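You operate a simulated robot arm through the tools that you are given. There is no shell and no other tool.

You are at the controls of a simulated robot arm. One attempt, no reset.

Task
Drain the filter bowl, then set the regulator to about 60 psi.
Fine: shut the yellow valve while the bowl drains, shut the brass wheel and open the yellow valve again. Where these are worked on the way, their far stop is far enough and under half their travel is too little: yellow valve.
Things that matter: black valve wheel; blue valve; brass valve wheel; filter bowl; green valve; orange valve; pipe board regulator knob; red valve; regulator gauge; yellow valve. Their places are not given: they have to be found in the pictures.

The check looks at the end state, three seconds after you hand in, the way a careful person would. Anything else that was tipped, shoved, dropped, spilled or broken makes it a failure.

Robot
A 7-joint arm with a two-finger parallel gripper, fixed in place. Base frame: the origin is on the floor under the middle of its stand, x ahead of it, y to its left, z up. Lengths are in m, angles in rad, forces in N, time in s.
It reaches about 1.479 m from its shoulder. Its first joint turns from -2.897 to 2.897 rad. Payload 4.4 kg.
The tool frame sits at the grasp point between the pads (the TCP): z along the fingers, y along the line on which they close. The tips reach 0.023 m beyond it. The gripper opens to 0.094 m. The fingers are 0.038 m wide and 0.01 m thick; the gripper's body (0.054 by 0.096 m) begins 0.039 m behind the TCP.
Orientation is that of the tool frame in the base frame, as a unit quaternion [x, y, z, w]. With the fingers straight down and closing along the base's y, the tool's x points along the base's -x, its y along +y and its z along -z.

Tools
- The arm moves only by the tool jog_arm. Its arguments are lists of equal length, an entry for each row: "linear": the shift along the tool's x, y, z in m, a list of three; "dr": the turn, a rotation vector about the tool's x, y, z in rad, a list of three. In form: {"linear": [[dx, dy, dz], ...], "dr": [[rx, ry, rz], ...]}. A call has 1 to 20 rows; each row shifts and turns the commanded pose from where the row before left it, along the tool's axes as they then stand. "fingers" is the opening in per cent of the stroke, from 0 (shut) to 100 (fully open), set as the call begins (left out, the last holds). Each row takes 0.2 s and may step no farther than 0.05 m and 0.15 rad from the row before; otherwise, or with a gripper value out of range, the whole call is refused. Where a pose cannot be reached the arm comes as near as it can. A force on the tool above 40 N (or 10 N above the force at the start of the call, whichever is more), or a blocked arm, ends the call early, and 0.2 s more pass. Each finger travels about 0.072 m/s and halts on what it meets, pressing with about 38 N; the grip force reading is that of the motor and also rises with nothing between the fingers. The clock runs only during rows and for 0.2 s after the last one: add rows that do not move to give the fingers time. The reply holds the time, the measured pose of the TCP, the force on the tool along the base axes, the opening and the grip force, in the units named above and with some noise, with the torque about the TCP (base axes, N m) and any sound that the robot's microphone picked up, and new pictures: "pictures" is both (left out), scene, wrist or none.
- Cameras (640 x 400 px; columns grow to the right, rows downward): "scene" is fixed at [0.0507, 0.6483, 1.8007]; the picture's right is [-0.55, -0.84, 0.00], its down [-0.27, 0.18, -0.95] and it looks along [0.79, -0.52, -0.32] (base axes); focal length 325 px, centre (320, 200). "wrist" rides on the gripper at [0.086, 0.016, -0.074] in the tool frame; the picture's right is [-0.18, 0.98, 0.00], its down [-0.58, -0.11, -0.81] and it looks along [-0.79, -0.15, 0.59] (tool axes); focal length 243 px, centre (320, 200).
- point_at(camera, pixels): for up to 12 pixels [column, row] of the newest picture of that camera ("zoom" is the newest enlarged one), the place [x, y, z] in the base frame of the surface seen there, good to about 0.002 m. It takes no simulated time.
- enlarge(camera, box): a new picture of the part [left, top, right, bottom] of that camera's present view, enlarged. It takes no simulated time.
- finish_job(): hands the job in; it is judged then, once.

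Unless the task says otherwise, let go and move clear before handing in.

The tools are called after "Call:" by a JSON object that holds its "api" and its "payload". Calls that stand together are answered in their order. jog_arm: Moves the arm, as the interface text tells. Its arguments: {"type":"object","properties":{"linear":{"type":"array","items":{"type":"array","items":{"type":"number"}}},"dr":{"type":"array","items":{"type":"array","items":{"type":"number"}}},"fingers":{"type":"number"},"pictures":{"type":"string","enum":["both","scene","wrist","none"]}},"required":["linear","dr"]} The other tools are called the same way: point_at (camera, pixels) gives the place of the surface under pixels of a picture; enlarge (camera, box) takes an enlarged picture of a part of a camera's view; finish_job () hands the job in.

At the start:

```text
t: 0.0
tcp_pos: [0.6054, 0.0811, 1.5352]
tool_rot: [0.0, 1.0, -0.001, 0.0]
force: [0.1, -0.6, 0.8]
moment: [-0.01, -0.02, -0.04]
finger_gap: 0.0943
gripper_force: 0.1
```

scene: 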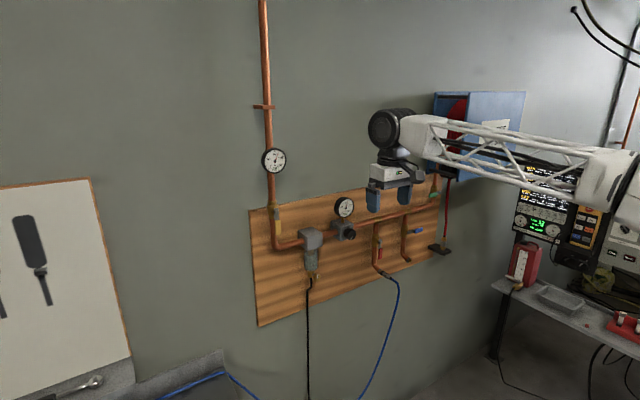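
wrist: 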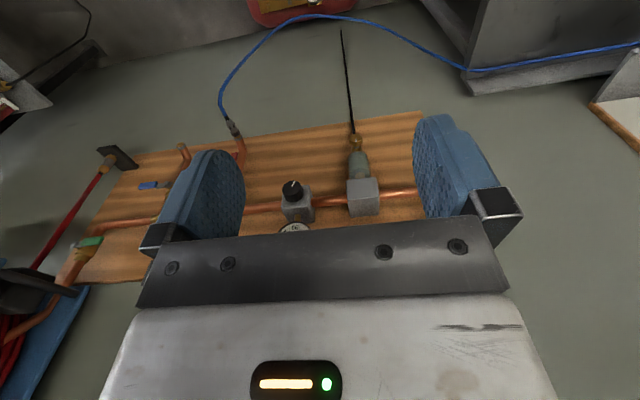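

The scene picture shows the pipe board around (345,240) with two gauges at (273,160) and (344,207), and a filter bowl near (310,255). I'll enlarge the scene to identify each valve.

Call:
{"api": "enlarge", "payload": {"camera": "scene", "box": [240, 180, 360, 300]}}

Call:
{"api": "enlarge", "payload": {"camera": "scene", "box": [340, 160, 470, 290]}}

Call:
{"api": "enlarge", "payload": {"camera": "wrist", "box": [230, 110, 430, 240]}}

Call:
{"api": "enlarge", "payload": {"camera": "scene", "box": [240, 90, 320, 190]}}

```text
3.33 times, centred on (300, 240) of scene
```

zoom: 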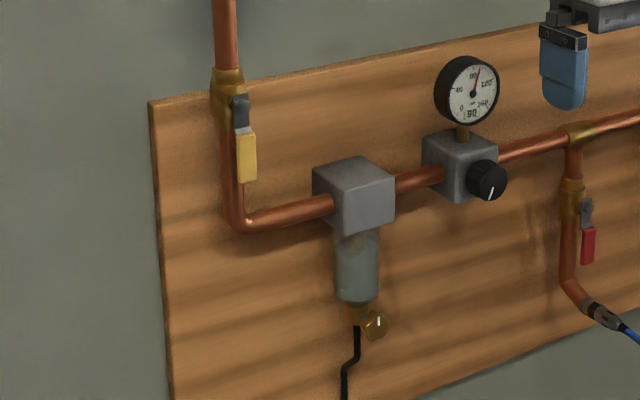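

```text
3.08 times, centred on (405, 225) of scene
```

zoom: 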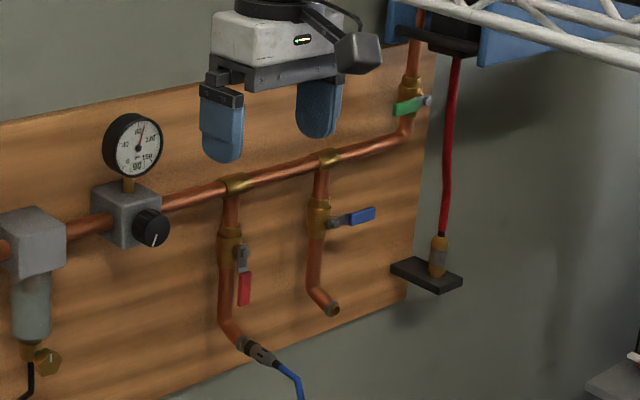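

```text
3.08 times, centred on (330, 175) of wrist
```

zoom: 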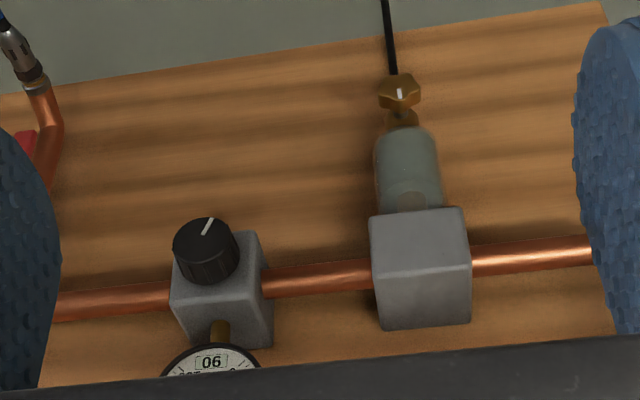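

```text
4.00 times, centred on (280, 140) of scene
```

zoom: 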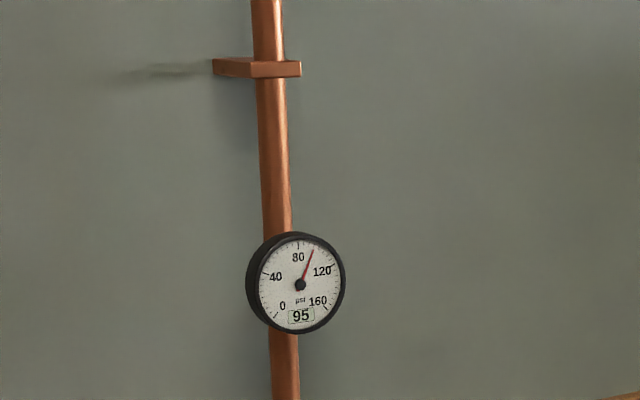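

The line gauge reads 95 and the regulator gauge 90; the yellow lever hangs along its pipe (open), and the brass wheel sits under the bowl. I'll measure positions on these parts and on the board.

Call:
{"api": "point_at", "payload": {"camera": "scene", "pixels": [[278, 219], [284, 210], [286, 209], [310, 240], [307, 265], [310, 301], [332, 235], [346, 197], [255, 300], [278, 295], [283, 200], [430, 190]]}}

Call:
{"api": "enlarge", "payload": {"camera": "scene", "box": [260, 190, 310, 250]}}

Call:
{"api": "enlarge", "payload": {"camera": "scene", "box": [290, 220, 340, 300]}}

```text
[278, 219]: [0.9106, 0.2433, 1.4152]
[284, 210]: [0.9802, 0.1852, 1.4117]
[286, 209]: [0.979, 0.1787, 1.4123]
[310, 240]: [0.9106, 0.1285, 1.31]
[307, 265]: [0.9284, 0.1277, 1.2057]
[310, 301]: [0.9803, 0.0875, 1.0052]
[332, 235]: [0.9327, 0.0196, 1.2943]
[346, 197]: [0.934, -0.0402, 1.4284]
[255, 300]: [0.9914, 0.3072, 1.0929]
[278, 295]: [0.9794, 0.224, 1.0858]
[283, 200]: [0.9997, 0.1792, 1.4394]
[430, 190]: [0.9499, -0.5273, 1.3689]
```

```text
6.67 times, centred on (285, 220) of scene
```

zoom: 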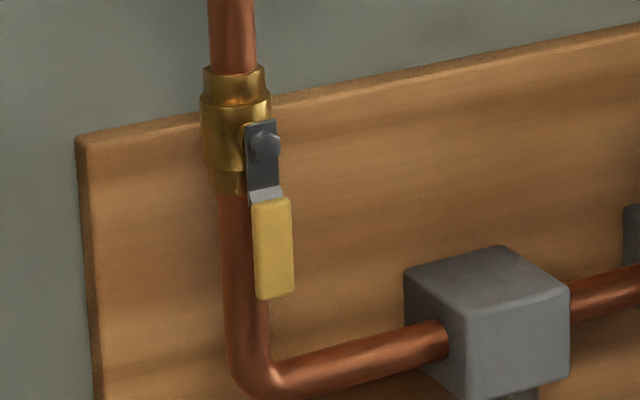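

```text
5.00 times, centred on (315, 260) of scene
```

zoom: 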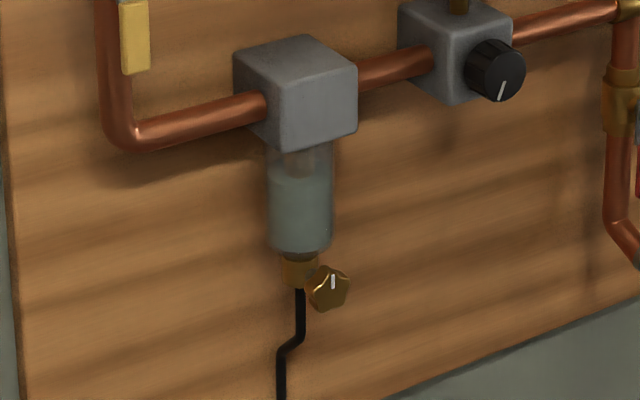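

The zoom shows the bowl mostly full with the brass wheel at zoom pixel (330,288), its axis facing out of the board. I'll measure it and the regulator knob precisely.

Call:
{"api": "point_at", "payload": {"camera": "zoom", "pixels": [[330, 288], [322, 305], [345, 290], [333, 271], [311, 288], [300, 262], [300, 310], [500, 72], [520, 72], [502, 90], [505, 52], [480, 60]]}}

Call:
{"api": "enlarge", "payload": {"camera": "scene", "box": [310, 265, 325, 285]}}

```text
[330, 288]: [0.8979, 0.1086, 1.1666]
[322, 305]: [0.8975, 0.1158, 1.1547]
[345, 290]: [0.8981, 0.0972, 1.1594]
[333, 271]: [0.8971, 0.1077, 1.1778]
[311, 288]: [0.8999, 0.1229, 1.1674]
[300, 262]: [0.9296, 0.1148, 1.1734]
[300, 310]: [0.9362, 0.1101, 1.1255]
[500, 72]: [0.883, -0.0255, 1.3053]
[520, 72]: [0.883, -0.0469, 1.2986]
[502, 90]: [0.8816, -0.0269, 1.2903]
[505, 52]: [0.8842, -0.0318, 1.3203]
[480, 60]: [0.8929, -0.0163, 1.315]
```

```text
16.00 times, centred on (318, 275) of scene
```

zoom: 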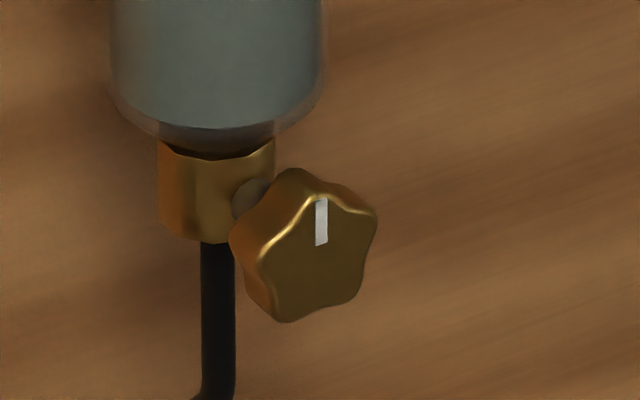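

The brass wheel is a five-lobed knob with a white mark pointing up. I'll measure its lobes and depth, then map the yellow lever.

Call:
{"api": "point_at", "payload": {"camera": "zoom", "pixels": [[322, 200], [370, 220], [348, 295], [285, 310], [262, 250], [310, 255], [320, 242], [240, 240], [295, 178], [250, 190], [268, 310], [190, 200]]}}

Call:
{"api": "enlarge", "payload": {"camera": "scene", "box": [264, 192, 296, 242]}}

```text
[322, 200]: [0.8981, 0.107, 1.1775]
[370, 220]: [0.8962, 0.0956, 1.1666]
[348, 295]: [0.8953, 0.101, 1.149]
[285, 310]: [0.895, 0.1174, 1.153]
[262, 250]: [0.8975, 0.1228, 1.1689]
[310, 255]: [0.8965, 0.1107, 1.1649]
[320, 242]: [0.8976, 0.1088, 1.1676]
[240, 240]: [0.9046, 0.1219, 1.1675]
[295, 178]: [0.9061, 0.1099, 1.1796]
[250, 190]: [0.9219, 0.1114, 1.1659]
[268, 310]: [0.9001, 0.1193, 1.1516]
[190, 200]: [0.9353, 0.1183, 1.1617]
```

```text
8.00 times, centred on (280, 217) of scene
```

zoom: 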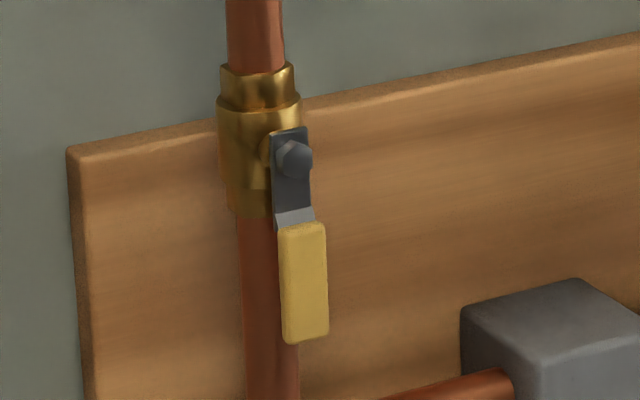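

Call:
{"api": "point_at", "payload": {"camera": "zoom", "pixels": [[295, 158], [290, 190], [295, 215], [305, 235], [303, 280], [303, 330], [285, 280], [322, 280], [275, 150], [235, 160], [245, 260], [256, 80]]}}

Call:
{"api": "enlarge", "payload": {"camera": "scene", "box": [420, 80, 530, 190]}}

Call:
{"api": "enlarge", "payload": {"camera": "scene", "box": [490, 180, 640, 330]}}

```text
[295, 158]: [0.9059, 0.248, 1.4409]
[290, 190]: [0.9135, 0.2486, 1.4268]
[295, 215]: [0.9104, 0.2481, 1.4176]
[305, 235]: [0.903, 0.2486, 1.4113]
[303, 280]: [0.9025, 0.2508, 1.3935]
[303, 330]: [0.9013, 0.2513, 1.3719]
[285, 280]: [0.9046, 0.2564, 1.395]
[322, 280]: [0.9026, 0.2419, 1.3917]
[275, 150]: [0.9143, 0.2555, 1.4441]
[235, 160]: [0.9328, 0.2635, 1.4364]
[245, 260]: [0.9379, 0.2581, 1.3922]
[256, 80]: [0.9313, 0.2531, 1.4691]
```

```text
3.64 times, centred on (475, 135) of scene
```

zoom: 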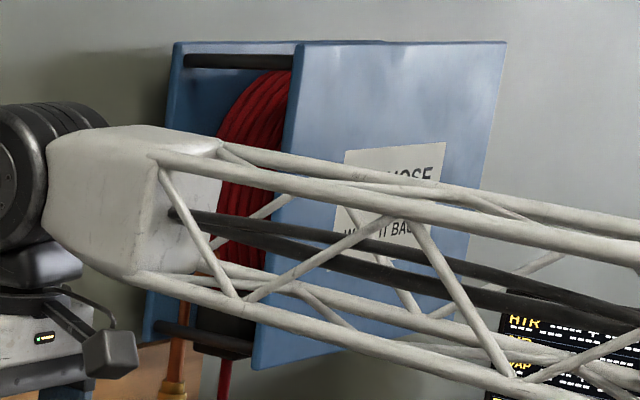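

```text
2.67 times, centred on (565, 255) of scene
```

zoom: 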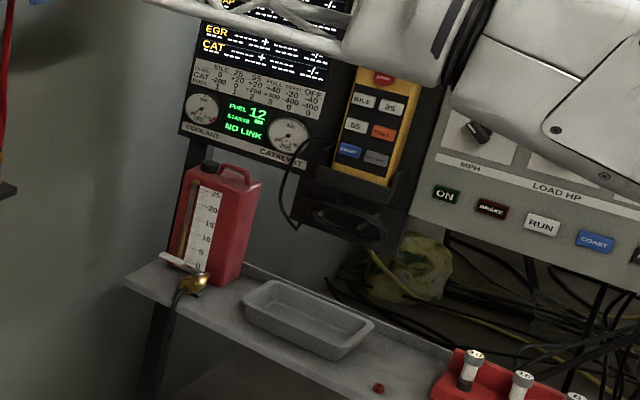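

Everything on the board faces -x, so I need the fingers pointing along +x. I'll first rotate the tool in place by -90° about its y axis, well clear of the board.

Call:
{"api": "jog_arm", "payload": {"linear": [[0, 0, 0], [0, 0, 0], [0, 0, 0], [0, 0, 0], [0, 0, 0], [0, 0, 0], [0, 0, 0], [0, 0, 0], [0, 0, 0], [0, 0, 0], [0, 0, 0], [0, 0, 0]], "dr": [[0, -0.1428, 0], [0, -0.1428, 0], [0, -0.1428, 0], [0, -0.1428, 0], [0, -0.1428, 0], [0, -0.1428, 0], [0, -0.1428, 0], [0, -0.1428, 0], [0, -0.1428, 0], [0, -0.1428, 0], [0, -0.1428, 0], [0, 0, 0]]}}

```text
t: 2.6
tcp_pos: [0.6079, 0.0817, 1.5322]
tool_rot: [0.0, 0.708, -0.001, 0.706]
force: [1.7, 0.2, -3.0]
moment: [0.0, -0.21, 0.0]
finger_gap: 0.0939
gripper_force: 0.0
```

scene: 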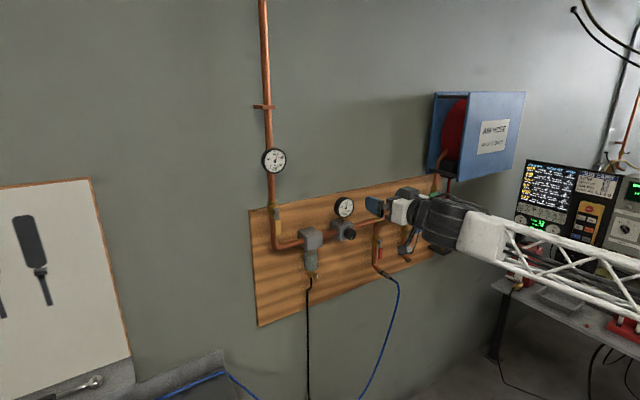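
wrist: 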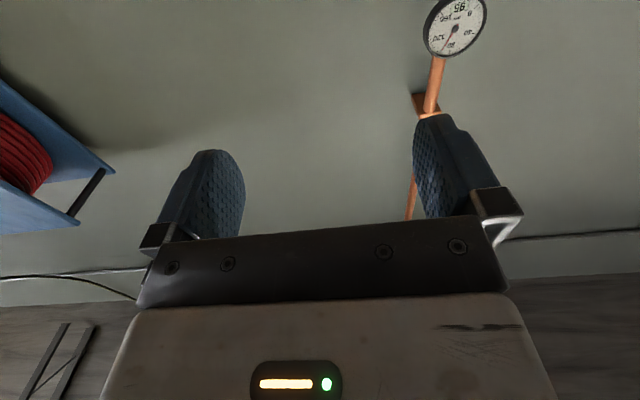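

The tool now points along +x with its y along +y and its x downward. Next I'll move to a stand-off in front of the yellow lever (pivot about y 0.248, z 1.441; handle z 1.37–1.41) with the fingers set as a narrow fork.

Call:
{"api": "jog_arm", "payload": {"linear": [[0.018, 0.021, 0.0225], [0.018, 0.021, 0.0225], [0.018, 0.021, 0.0225], [0.018, 0.021, 0.0225], [0.018, 0.021, 0.0225], [0.018, 0.021, 0.0225], [0.018, 0.021, 0.0225], [0.018, 0.021, 0.0225], [0, 0, 0], [0, 0, 0]], "dr": [[0, 0, 0], [0, 0, 0], [0, 0, 0], [0, 0, 0], [0, 0, 0], [0, 0, 0], [0, 0, 0], [0, 0, 0], [0, 0, 0], [0, 0, 0]], "fingers": 40}}

```text
t: 4.8
tcp_pos: [0.7853, 0.2477, 1.3918]
tool_rot: [0.0, 0.707, 0.0, 0.707]
force: [-0.3, 0.5, 0.6]
moment: [-0.04, -0.01, 0.0]
finger_gap: 0.0377
gripper_force: 0.2
```

scene: 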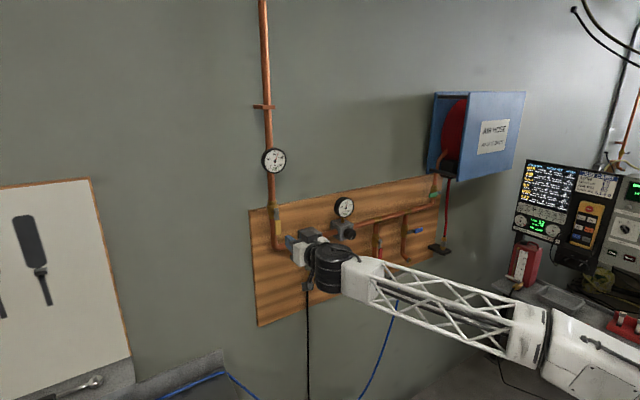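
wrist: 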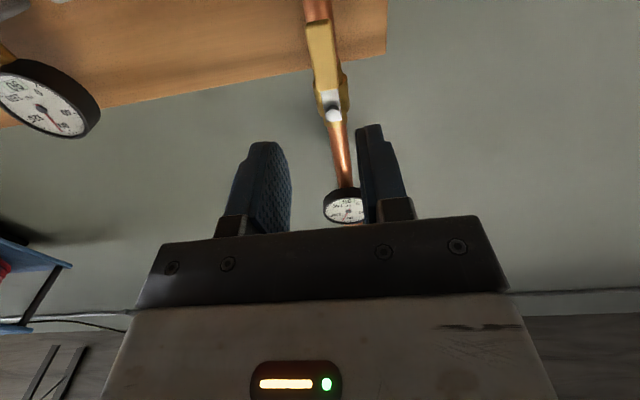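

The wrist picture shows the yellow lever at (323,60) with its bolt at (333,115), roughly between the fingers. I'll measure it again from here before moving in.

Call:
{"api": "point_at", "payload": {"camera": "wrist", "pixels": [[311, 40], [320, 40], [329, 40], [318, 60], [334, 60], [334, 115], [328, 95], [345, 90], [310, 25], [328, 25]]}}

Call:
{"api": "enlarge", "payload": {"camera": "wrist", "box": [280, 0, 380, 130]}}

Call:
{"api": "enlarge", "payload": {"camera": "scene", "box": [400, 180, 460, 260]}}

```text
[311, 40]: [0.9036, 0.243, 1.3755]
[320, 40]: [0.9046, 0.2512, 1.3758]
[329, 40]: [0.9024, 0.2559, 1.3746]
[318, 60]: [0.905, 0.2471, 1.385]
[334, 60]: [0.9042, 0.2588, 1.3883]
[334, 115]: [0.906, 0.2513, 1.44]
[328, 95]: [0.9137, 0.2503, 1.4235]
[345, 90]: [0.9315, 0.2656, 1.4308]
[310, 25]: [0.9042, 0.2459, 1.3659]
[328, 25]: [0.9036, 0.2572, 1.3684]
```

```text
3.08 times, centred on (330, 65) of wrist
```

zoom: 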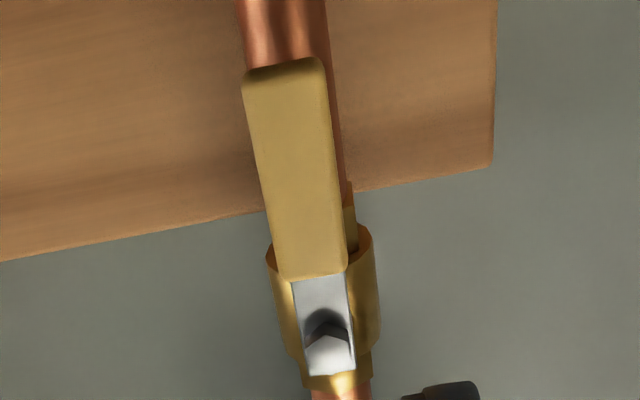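

```text
5.00 times, centred on (430, 220) of scene
```

zoom: 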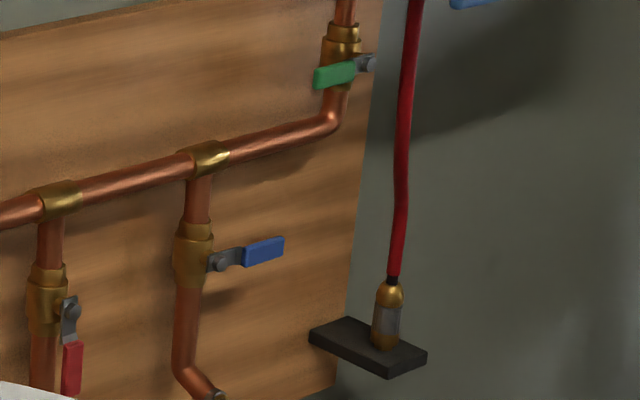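

The lever is centred at y≈0.250, front face x≈0.903, and the shut blue and green valves suggest shutting swings the tip toward -y. I'll slide the fork forward over the handle so the tips reach x≈0.918.

Call:
{"api": "jog_arm", "payload": {"linear": [[0.002, 0.0025, 0.03], [0, 0, 0.03], [0, 0, 0.02], [0, 0, 0.015], [0, 0, 0.01], [0, 0, 0.004], [0, 0, 0]], "dr": [[0, 0, 0], [0, 0, 0], [0, 0, 0], [0, 0, 0], [0, 0, 0], [0, 0, 0], [0, 0, 0]]}}

```text
t: 6.4
tcp_pos: [0.8957, 0.2493, 1.3888]
tool_rot: [0.001, 0.707, -0.001, 0.707]
force: [0.5, 0.0, 0.5]
moment: [-0.03, 0.02, 0.01]
finger_gap: 0.0375
gripper_force: 0.1
```

scene: 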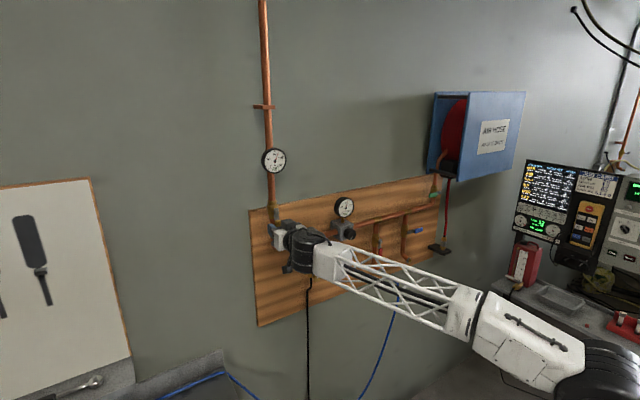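
wrist: 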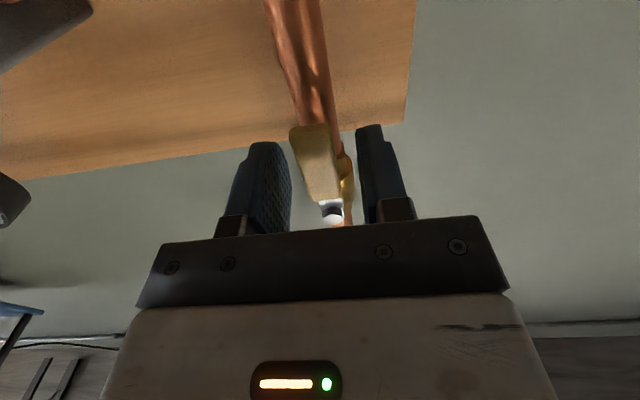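

The handle sits between the fingers with room on both sides. I'll start an arc about the pivot toward -y and check the force.

Call:
{"api": "jog_arm", "payload": {"linear": [[-0.0005, -0.0073, 0], [-0.0005, -0.0073, 0], [-0.0005, -0.0073, 0], [-0.0005, -0.0073, 0], [-0.0005, -0.0073, 0]], "dr": [[0, 0, -0.14], [0, 0, -0.14], [0, 0, -0.14], [0, 0, -0.14], [0, 0, -0.14]]}}

```text
t: 7.1
tcp_pos: [0.8933, 0.24, 1.3927]
tool_rot: [-0.113, 0.698, -0.109, 0.699]
force: [6.7, 32.2, 2.8]
moment: [0.88, -0.14, 0.13]
finger_gap: 0.0506
gripper_force: 14.6
stopped in row 3: the force on the tool passed its limit at 48 N (the readings are from after the stop); the commanded pose is now the measured one
```

scene: 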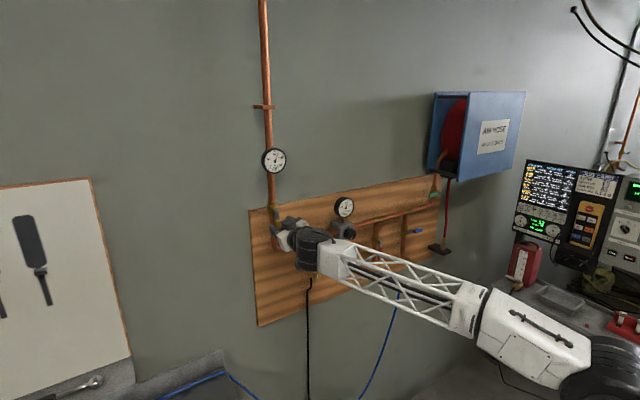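
wrist: 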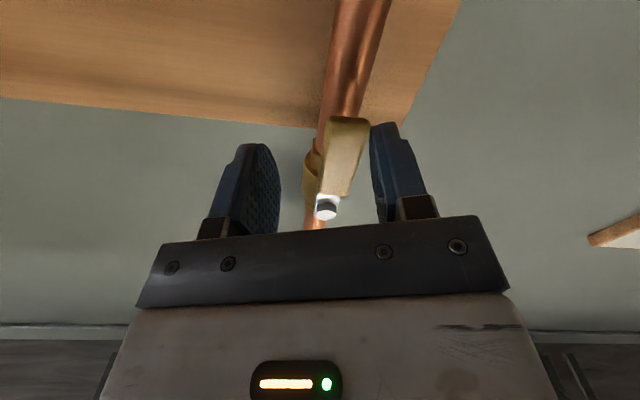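

The push stopped at 48 N and forced the finger open a little, so the lever may be against a stop in this direction. I'll look closely to see whether it moved.

Call:
{"api": "enlarge", "payload": {"camera": "scene", "box": [260, 185, 320, 255]}}

Call:
{"api": "enlarge", "payload": {"camera": "wrist", "box": [270, 90, 420, 240]}}

Call:
{"api": "point_at", "payload": {"camera": "wrist", "pixels": [[350, 130], [344, 160], [334, 190], [326, 212], [334, 150], [358, 150]]}}

```text
5.71 times, centred on (290, 220) of scene
```

zoom: 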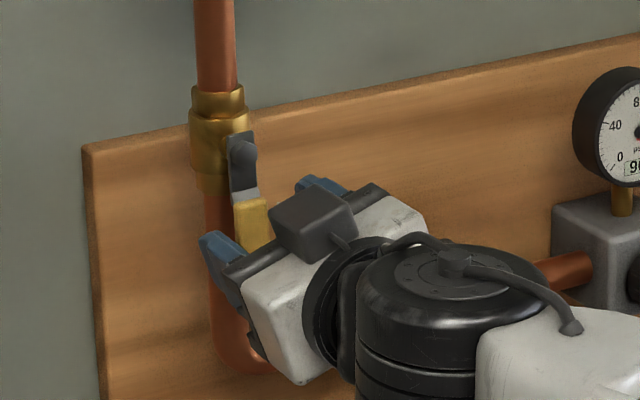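

```text
2.67 times, centred on (345, 165) of wrist
```

zoom: 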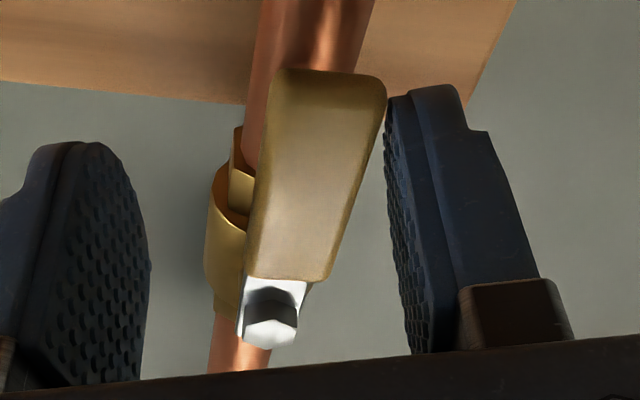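

```text
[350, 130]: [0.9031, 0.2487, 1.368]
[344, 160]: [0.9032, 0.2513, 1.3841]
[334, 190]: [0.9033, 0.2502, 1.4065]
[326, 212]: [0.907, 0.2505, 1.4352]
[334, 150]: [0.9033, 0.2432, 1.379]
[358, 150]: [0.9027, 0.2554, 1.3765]
```

The lever did not move at all, so it is against its stop that way. I'll bring the fork back to vertical and centred, then try the other direction.

Call:
{"api": "jog_arm", "payload": {"linear": [[0, 0.0052, 0.001], [0, 0.0052, 0.001], [0, 0, 0], [0, 0, 0], [0, 0, 0], [0, 0, 0]], "dr": [[0, 0, 0], [0, 0, 0], [0, 0, 0.105], [0, 0, 0.105], [0, 0, 0.105], [0, 0, 0]], "fingers": 36, "pictures": "wrist"}}

```text
t: 8.5
tcp_pos: [0.8968, 0.2465, 1.3906]
tool_rot: [-0.001, 0.707, 0.002, 0.707]
force: [-0.3, 0.1, 0.3]
moment: [-0.01, -0.03, -0.02]
finger_gap: 0.0341
gripper_force: 0.1
```

wrist: 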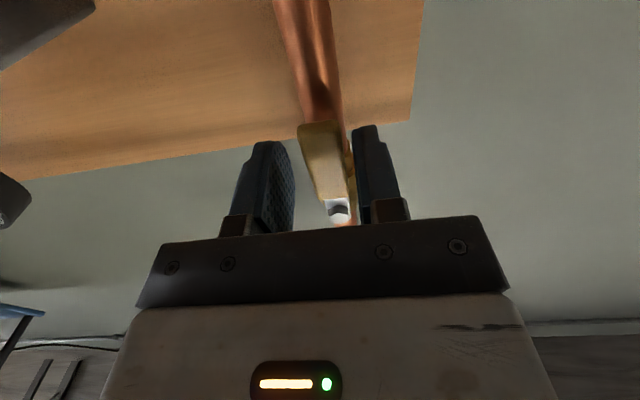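

Fork is back around the handle, unloaded. Now I'll arc toward +y in smaller steps.

Call:
{"api": "jog_arm", "payload": {"linear": [[0, 0.003, 0], [-0.0003, 0.005, 0], [-0.0003, 0.005, 0], [-0.0003, 0.005, 0], [-0.0003, 0.005, 0], [-0.0003, 0.005, 0], [-0.0003, 0.005, 0]], "dr": [[0, 0, 0], [0, 0, 0.1], [0, 0, 0.1], [0, 0, 0.1], [0, 0, 0.1], [0, 0, 0.1], [0, 0, 0.1]]}}

```text
t: 10.1
tcp_pos: [0.8957, 0.2765, 1.3992]
tool_rot: [0.209, 0.676, 0.211, 0.675]
force: [-0.9, -0.2, -2.2]
moment: [-0.01, 0.05, -0.02]
finger_gap: 0.035
gripper_force: 1.0
```

scene: 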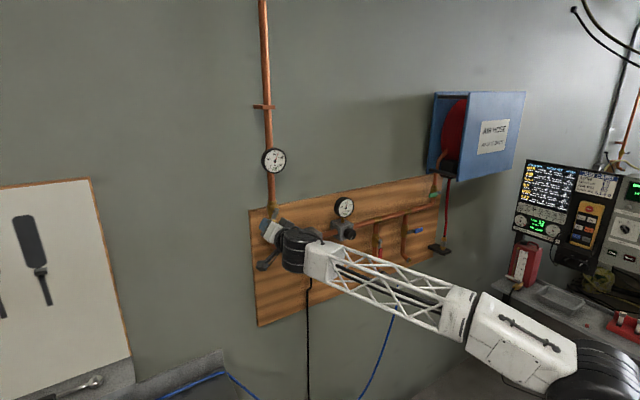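
wrist: 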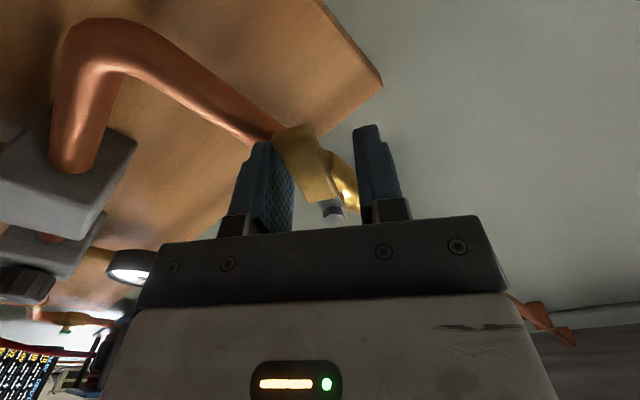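

The lever is now following the fork with almost no force (tilted in the wrist picture at (295,150)). I'll continue the arc toward the far stop.

Call:
{"api": "jog_arm", "payload": {"linear": [[-0.0003, 0.006, 0], [-0.0003, 0.006, 0], [-0.0003, 0.006, 0], [-0.0003, 0.006, 0], [-0.0003, 0.006, 0], [-0.0003, 0.006, 0], [-0.0003, 0.006, 0], [-0.0003, 0.006, 0]], "dr": [[0, 0, 0.12], [0, 0, 0.12], [0, 0, 0.12], [0, 0, 0.12], [0, 0, 0.12], [0, 0, 0.12], [0, 0, 0.12], [0, 0, 0.12]]}}

```text
t: 11.9
tcp_pos: [0.8957, 0.3004, 1.4412]
tool_rot: [0.498, 0.502, 0.499, 0.501]
force: [0.0, 1.1, -3.0]
moment: [-0.03, 0.01, -0.01]
finger_gap: 0.0351
gripper_force: 1.6
```

scene: 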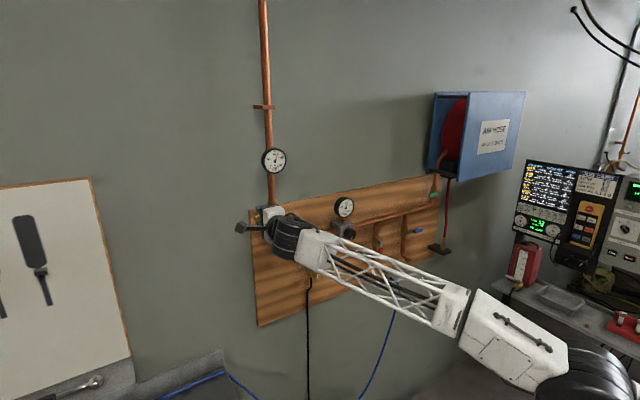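
wrist: 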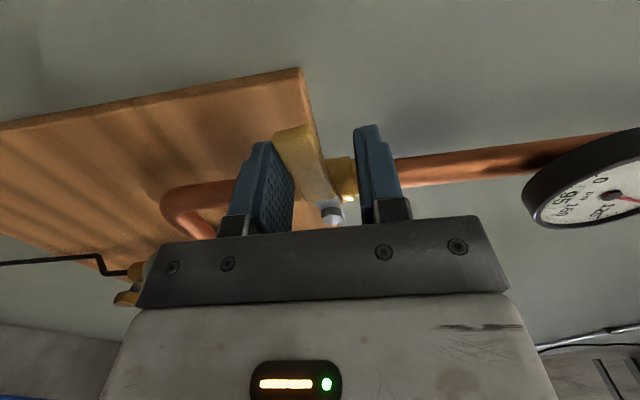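

Roll is now about 1.57 and the lever lags a bit behind the fork. I'll continue in small steps until I feel the stop.

Call:
{"api": "jog_arm", "payload": {"linear": [[-0.0001, 0.003, 0], [-0.0001, 0.003, 0], [-0.0001, 0.003, 0], [-0.0001, 0.003, 0], [-0.0001, 0.003, 0]], "dr": [[0, 0, 0.06], [0, 0, 0.06], [0, 0, 0.06], [0, 0, 0.06], [0, 0, 0.06]]}}

```text
t: 12.9
tcp_pos: [0.898, 0.2988, 1.4458]
tool_rot: [0.552, 0.446, 0.55, 0.439]
force: [4.5, 1.7, -11.6]
moment: [-0.25, 0.01, -0.03]
finger_gap: 0.0389
gripper_force: 5.9
out of reach, approached as far as the arm can: row 5
stopped in row 5: the force on the tool passed its limit at 50 N (the readings are from after the stop); the commanded pose is now the measured one
```

scene: 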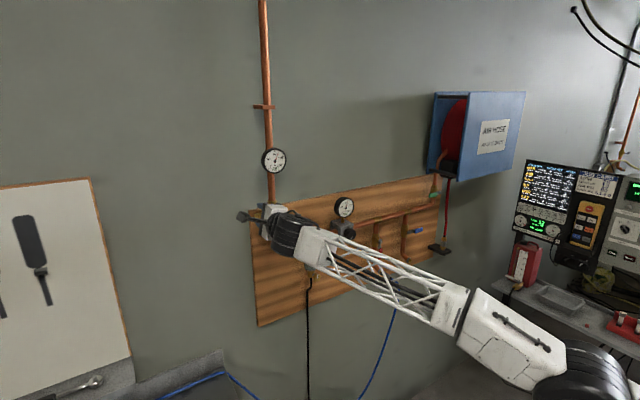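
wrist: 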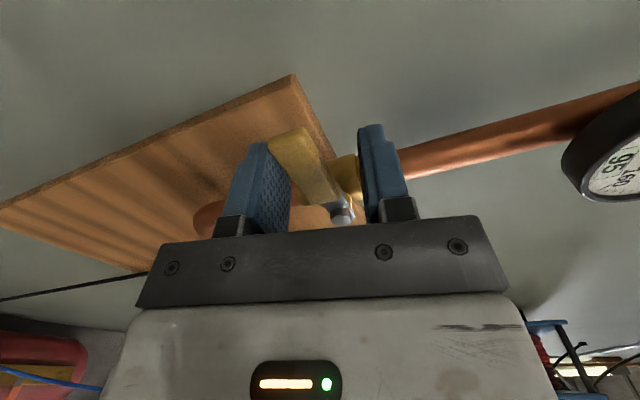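

The call ended at 50 N, consistent with the far stop. I'll measure the lever's angle from the wrist picture.

Call:
{"api": "point_at", "payload": {"camera": "wrist", "pixels": [[288, 143], [300, 160], [318, 185], [326, 195], [342, 208]]}}

Call:
{"api": "enlarge", "payload": {"camera": "scene", "box": [240, 180, 320, 250]}}

Call:
{"api": "enlarge", "payload": {"camera": "scene", "box": [320, 190, 370, 250]}}

```text
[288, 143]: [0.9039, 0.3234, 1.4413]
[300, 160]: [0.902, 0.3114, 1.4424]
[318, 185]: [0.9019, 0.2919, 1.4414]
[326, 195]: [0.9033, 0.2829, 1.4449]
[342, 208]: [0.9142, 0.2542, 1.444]
```

```text
5.71 times, centred on (280, 215) of scene
```

zoom: 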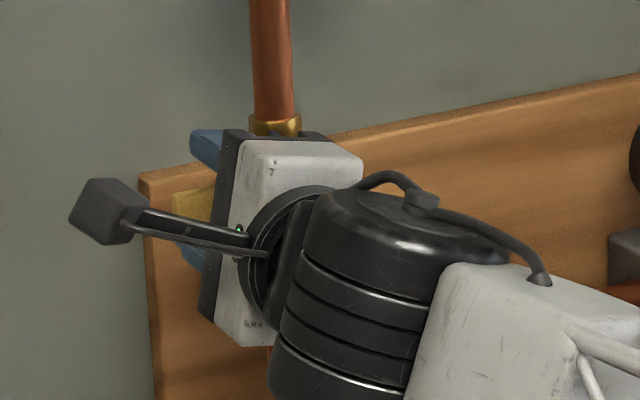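

```text
6.67 times, centred on (345, 220) of scene
```

zoom: 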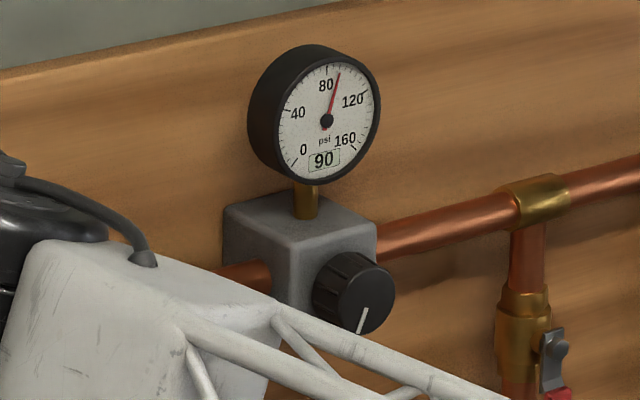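

The lever now lies horizontal (y 0.28–0.325 at z≈1.441), so the yellow valve is shut at its far stop. I'll relieve the pressure on the handle, re-centre, and back straight out.

Call:
{"api": "jog_arm", "payload": {"linear": [[-0.001, -0.0044, 0], [0, 0, 0], [0, 0, 0], [0, 0, -0.01], [0, 0, -0.03], [0, 0, -0.04], [0, 0, -0.03], [0, 0, 0]], "dr": [[0, 0, 0], [0, 0, -0.11], [0, 0, -0.11], [0, 0, 0], [0, 0, 0], [0, 0, 0], [0, 0, 0], [0, 0, 0]]}}

```text
t: 14.7
tcp_pos: [0.7875, 0.2985, 1.4441]
tool_rot: [0.5, 0.502, 0.499, 0.498]
force: [-0.4, 0.2, 0.6]
moment: [0.0, -0.01, 0.02]
finger_gap: 0.0339
gripper_force: 0.1
```

scene: 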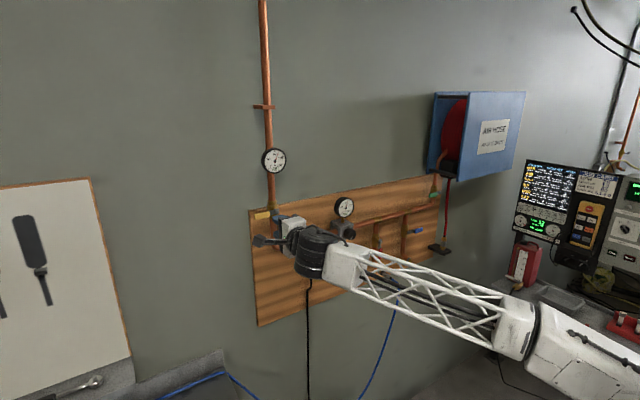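
wrist: 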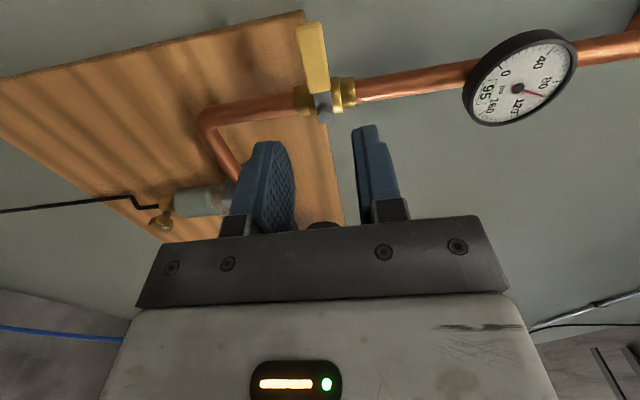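

The yellow lever is clearly across its pipe at (313,65) in the wrist picture. I'll move in front of the brass wheel (about y 0.109, z 1.164), keeping about 0.1 m stand-off.

Call:
{"api": "jog_arm", "payload": {"linear": [[-0.0237, -0.035, 0.001], [-0.0237, -0.035, 0.001], [-0.0237, -0.035, 0.001], [-0.0237, -0.035, 0.001], [-0.0237, -0.035, 0.001], [-0.0237, -0.035, 0.001], [-0.0237, -0.035, 0.001], [-0.0237, -0.035, 0.001], [0, 0, 0], [0, 0, 0]], "dr": [[0, 0, 0], [0, 0, 0], [0, 0, 0], [0, 0, 0], [0, 0, 0], [0, 0, 0], [0, 0, 0], [0, 0, 0], [0, 0, -0.1], [0, 0, 0]], "fingers": 65}}

```text
t: 16.9
tcp_pos: [0.7974, 0.0835, 1.377]
tool_rot: [0.477, 0.533, 0.469, 0.518]
force: [-0.3, 0.5, -0.1]
moment: [0.01, 0.03, 0.02]
finger_gap: 0.0606
gripper_force: 0.0
out of reach, approached as far as the arm can: row 2, 3, 4, 5, 6, 7, 8, 9
```

scene: 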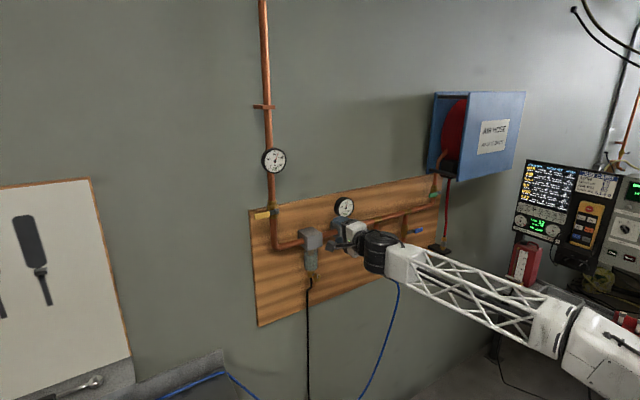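
wrist: 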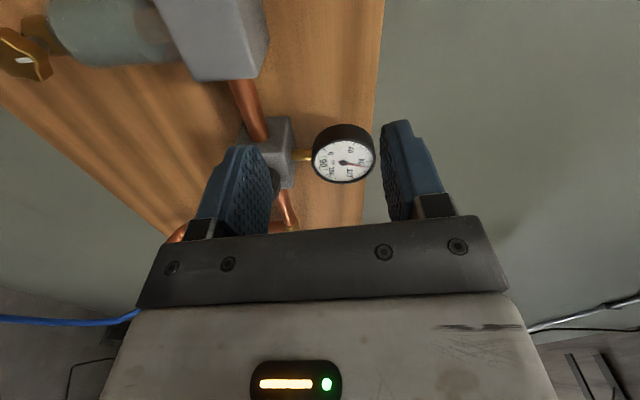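

That roll runs into the arm's limits (the arm stopped at y 0.0835, z 1.377). I'll unwind the roll back toward zero, which should let the arm reach the commanded spot.

Call:
{"api": "jog_arm", "payload": {"linear": [[0, 0, 0], [0, 0, 0], [0, 0, 0], [0, 0, 0], [0, 0, 0], [0, 0, 0], [0, 0, 0]], "dr": [[0, 0, -0.1], [0, 0, -0.1], [0, 0, -0.1], [0, 0, -0.1], [0, 0, -0.1], [0, 0, -0.1], [0, 0, 0]]}}

```text
t: 18.5
tcp_pos: [0.7979, 0.0828, 1.375]
tool_rot: [0.297, 0.644, 0.298, 0.639]
force: [0.0, 0.0, 1.1]
moment: [0.04, 0.0, 0.0]
finger_gap: 0.0607
gripper_force: 0.2
```

scene: 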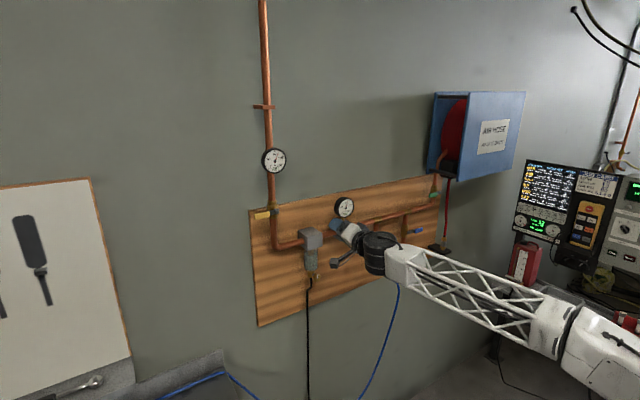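
wrist: 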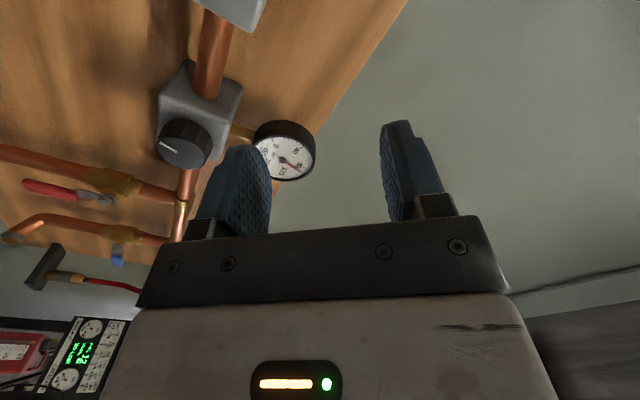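

The commanded pose followed the actual one; the roll is now about 0.87 rad. I'll finish unrolling to zero and then descend to the brass wheel's height.

Call:
{"api": "jog_arm", "payload": {"linear": [[0, 0, 0], [0, 0, 0], [0, 0, 0], [0, 0, 0], [0, 0, 0], [0, 0, 0], [0, 0, 0], [0.035, 0.004, 0], [0.035, 0.004, 0], [0.035, 0.004, 0], [0.035, 0.004, 0], [0.035, 0.005, 0], [0.035, 0.005, 0], [0, 0, 0]], "dr": [[0, 0, -0.124], [0, 0, -0.124], [0, 0, -0.124], [0, 0, -0.124], [0, 0, -0.124], [0, 0, -0.124], [0, 0, -0.124], [0, 0, 0], [0, 0, 0], [0, 0, 0], [0, 0, 0], [0, 0, 0], [0, 0, 0], [0, 0, 0]]}}

```text
t: 21.5
tcp_pos: [0.7955, 0.1093, 1.1666]
tool_rot: [-0.001, 0.709, 0.003, 0.705]
force: [-0.5, 0.3, -0.2]
moment: [-0.01, 0.01, -0.01]
finger_gap: 0.0612
gripper_force: 0.0
```

scene: 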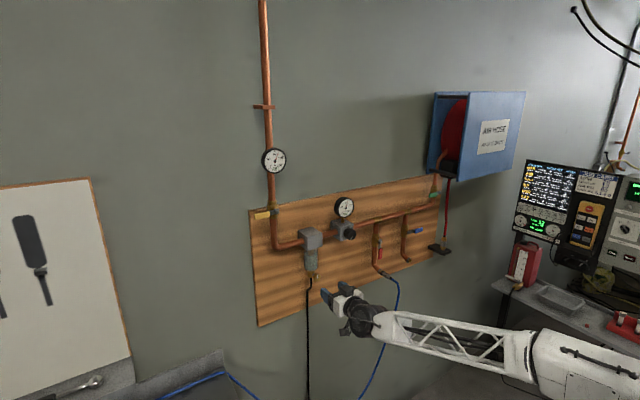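
wrist: 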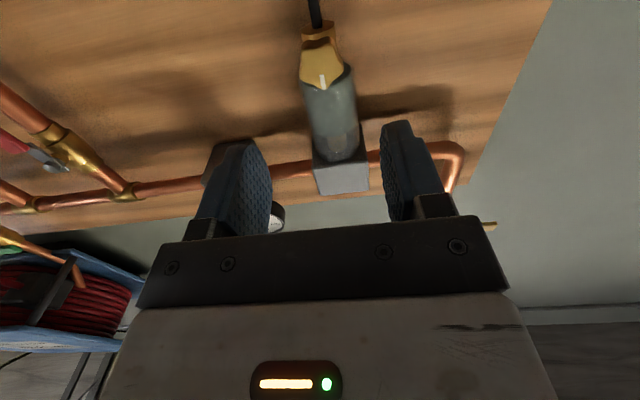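

I'm in front of the brass wheel, seen at (322,65) and well centred between the fingers. I'll zoom in to get its exact centre.

Call:
{"api": "enlarge", "payload": {"camera": "wrist", "box": [270, 0, 380, 110]}}

Call:
{"api": "enlarge", "payload": {"camera": "scene", "box": [290, 220, 340, 300]}}

Call:
{"api": "point_at", "payload": {"camera": "wrist", "pixels": [[322, 65], [303, 75], [342, 72], [322, 87], [308, 45], [334, 44], [322, 50], [318, 30], [325, 100], [340, 70]]}}

```text
3.64 times, centred on (325, 55) of wrist
```

zoom: 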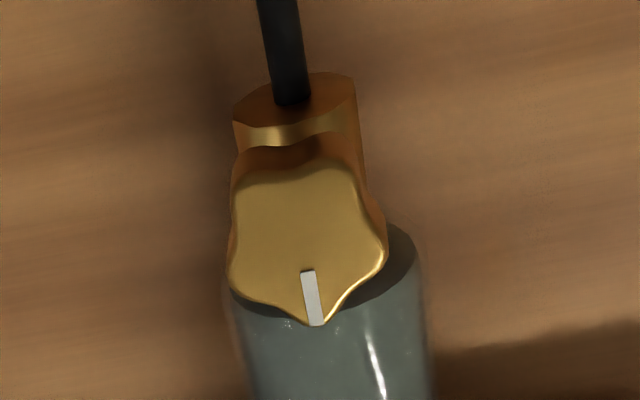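

```text
5.00 times, centred on (315, 260) of scene
```

zoom: 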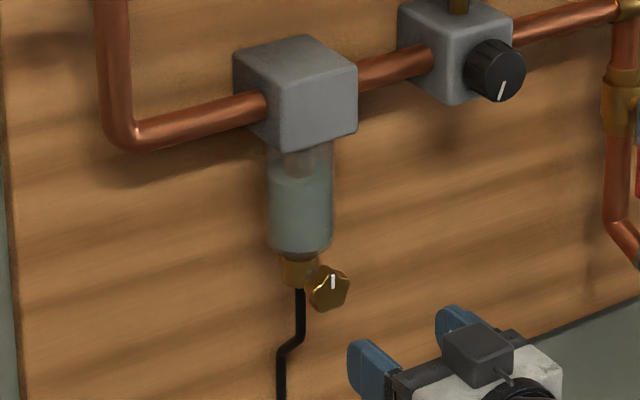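

```text
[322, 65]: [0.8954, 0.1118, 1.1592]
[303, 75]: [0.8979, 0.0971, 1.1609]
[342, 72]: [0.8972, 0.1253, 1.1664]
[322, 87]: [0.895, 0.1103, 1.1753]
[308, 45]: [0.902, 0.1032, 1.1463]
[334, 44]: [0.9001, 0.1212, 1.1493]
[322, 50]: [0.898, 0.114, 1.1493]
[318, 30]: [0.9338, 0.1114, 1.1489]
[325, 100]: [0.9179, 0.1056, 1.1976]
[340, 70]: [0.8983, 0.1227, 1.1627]
```

The wheel's centre is near y 0.1105, z 1.163, with its front face at x≈0.896. I'll pre-roll to +0.8 rad at stand-off so there is room to turn it counter-clockwise, and check reach.

Call:
{"api": "jog_arm", "payload": {"linear": [[0.0035, 0.001, 0], [0, 0, 0], [0, 0, 0], [0, 0, 0], [0, 0, 0], [0, 0, 0], [0, 0, 0], [0, 0, 0]], "dr": [[0, 0, 0], [0, 0, 0.14], [0, 0, 0.14], [0, 0, 0.14], [0, 0, 0.14], [0, 0, 0.14], [0, 0, 0.14], [0, 0, 0]], "pictures": "wrist"}}

```text
t: 23.3
tcp_pos: [0.7818, 0.1711, 1.2373]
tool_rot: [0.296, 0.656, 0.275, 0.637]
force: [0.3, 0.1, -0.1]
moment: [-0.02, 0.01, 0.03]
finger_gap: 0.0612
gripper_force: 0.1
out of reach, approached as far as the arm can: row 4, 5, 6, 7
```

wrist: 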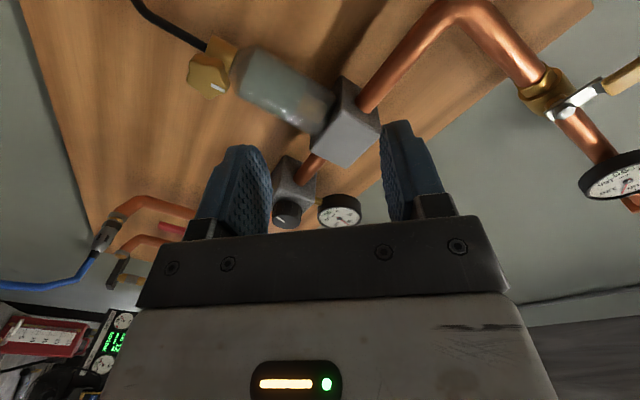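

The arm can't hold more than about +0.4 rad of roll down here and drifted off. I'll unroll to zero and re-read the pose before repositioning; the turning range must come from negative roll.

Call:
{"api": "jog_arm", "payload": {"linear": [[0, 0, 0], [0, 0, 0], [0, 0, 0], [0, 0, 0], [0, 0, 0], [0, 0, 0], [0, 0, 0]], "dr": [[0, 0, -0.14], [0, 0, -0.14], [0, 0, -0.14], [0, 0, -0.14], [0, 0, -0.14], [0, 0, -0.13], [0, 0, 0]], "pictures": "none"}}

```text
t: 24.9
tcp_pos: [0.7812, 0.1717, 1.2362]
tool_rot: [0.002, 0.709, 0.005, 0.705]
force: [0.1, -0.5, 0.2]
moment: [0.0, 0.0, 0.0]
finger_gap: 0.0613
gripper_force: 0.1
```

Pose is clean again. I'll move back in front of the wheel and test the negative roll range at stand-off before touching it.

Call:
{"api": "jog_arm", "payload": {"linear": [[0.0244, -0.0204, 0.001], [0.0244, -0.0204, 0.001], [0.0244, -0.0204, 0.002], [0, 0, 0], [0, 0, 0], [0, 0, 0], [0, 0, 0], [0, 0, 0], [0, 0, 0], [0, 0, 0], [0, 0, 0], [0, 0, 0], [0, 0, 0], [0, 0, 0], [0, 0, 0], [0, 0, 0], [0, 0, 0], [0, 0, 0], [0, 0, 0], [0, 0, 0]], "dr": [[0, 0, 0], [0, 0, 0], [0, 0, 0], [0, 0, -0.145], [0, 0, -0.145], [0, 0, -0.145], [0, 0, -0.145], [0, 0, -0.145], [0, 0, -0.145], [0, 0, -0.145], [0, 0, -0.145], [0, 0, -0.145], [0, 0, -0.145], [0, 0, -0.145], [0, 0, -0.145], [0, 0, -0.145], [0, 0, -0.145], [0, 0, -0.145], [0, 0, -0.145], [0, 0, 0]]}}

```text
t: 29.1
tcp_pos: [0.7864, 0.1124, 1.1631]
tool_rot: [0.649, -0.286, 0.644, -0.286]
force: [0.5, 0.2, -0.5]
moment: [-0.02, -0.01, 0.01]
finger_gap: 0.0611
gripper_force: 0.1
```

scene: 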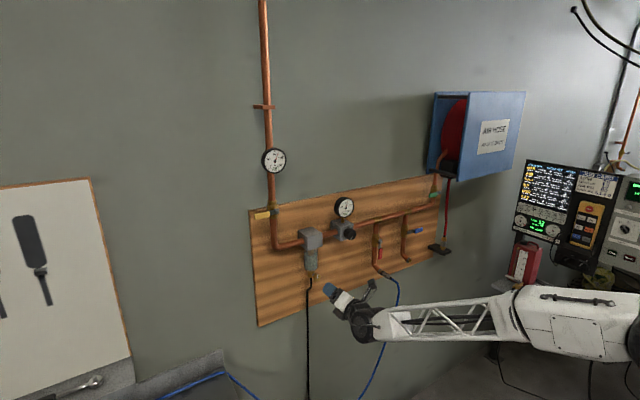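
wrist: 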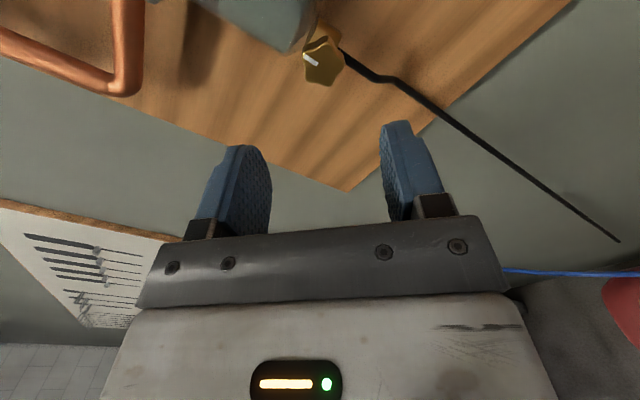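

Roll to -2.3 rad works without drifting. I'll look at where the black drain tube ends (620,240) and at the wheel from here.

Call:
{"api": "enlarge", "payload": {"camera": "wrist", "box": [480, 160, 640, 340]}}

Call:
{"api": "enlarge", "payload": {"camera": "wrist", "box": [270, 10, 370, 110]}}

Call:
{"api": "point_at", "payload": {"camera": "wrist", "pixels": [[322, 60], [617, 241], [595, 226], [630, 300], [620, 290]]}}

```text
2.22 times, centred on (560, 250) of wrist
```

zoom: 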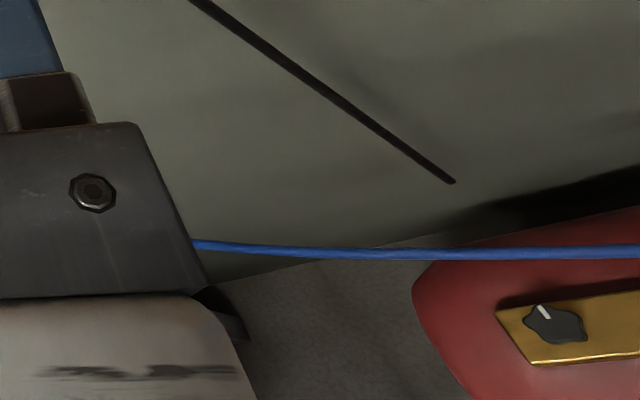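

```text
4.00 times, centred on (320, 60) of wrist
```

zoom: 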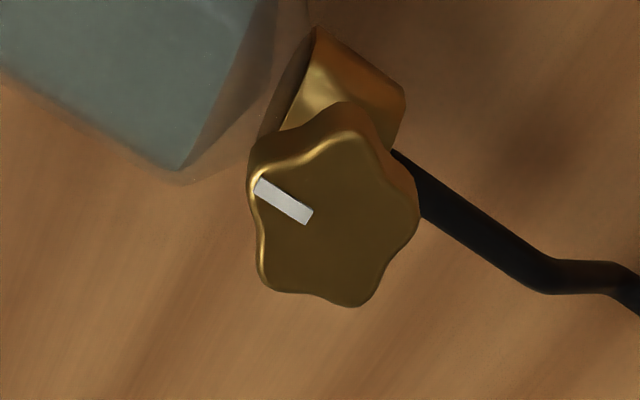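

```text
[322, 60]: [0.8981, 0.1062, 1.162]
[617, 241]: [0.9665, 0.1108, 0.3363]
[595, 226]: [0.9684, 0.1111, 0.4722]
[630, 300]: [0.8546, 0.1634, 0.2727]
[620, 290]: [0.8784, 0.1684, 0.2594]
```

The wheel face is clear here. I'll measure its lobes on this zoom to fix its centre more exactly.

Call:
{"api": "point_at", "payload": {"camera": "zoom", "pixels": [[260, 180], [352, 140], [412, 212], [358, 300], [270, 285], [335, 215], [308, 215], [365, 180], [300, 250]]}}

```text
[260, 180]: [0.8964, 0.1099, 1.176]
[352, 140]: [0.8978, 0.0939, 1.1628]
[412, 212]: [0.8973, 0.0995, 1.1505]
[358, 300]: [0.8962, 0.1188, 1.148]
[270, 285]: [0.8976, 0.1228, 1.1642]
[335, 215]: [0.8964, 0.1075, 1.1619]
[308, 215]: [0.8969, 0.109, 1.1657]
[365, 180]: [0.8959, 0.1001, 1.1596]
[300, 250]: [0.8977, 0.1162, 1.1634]
```

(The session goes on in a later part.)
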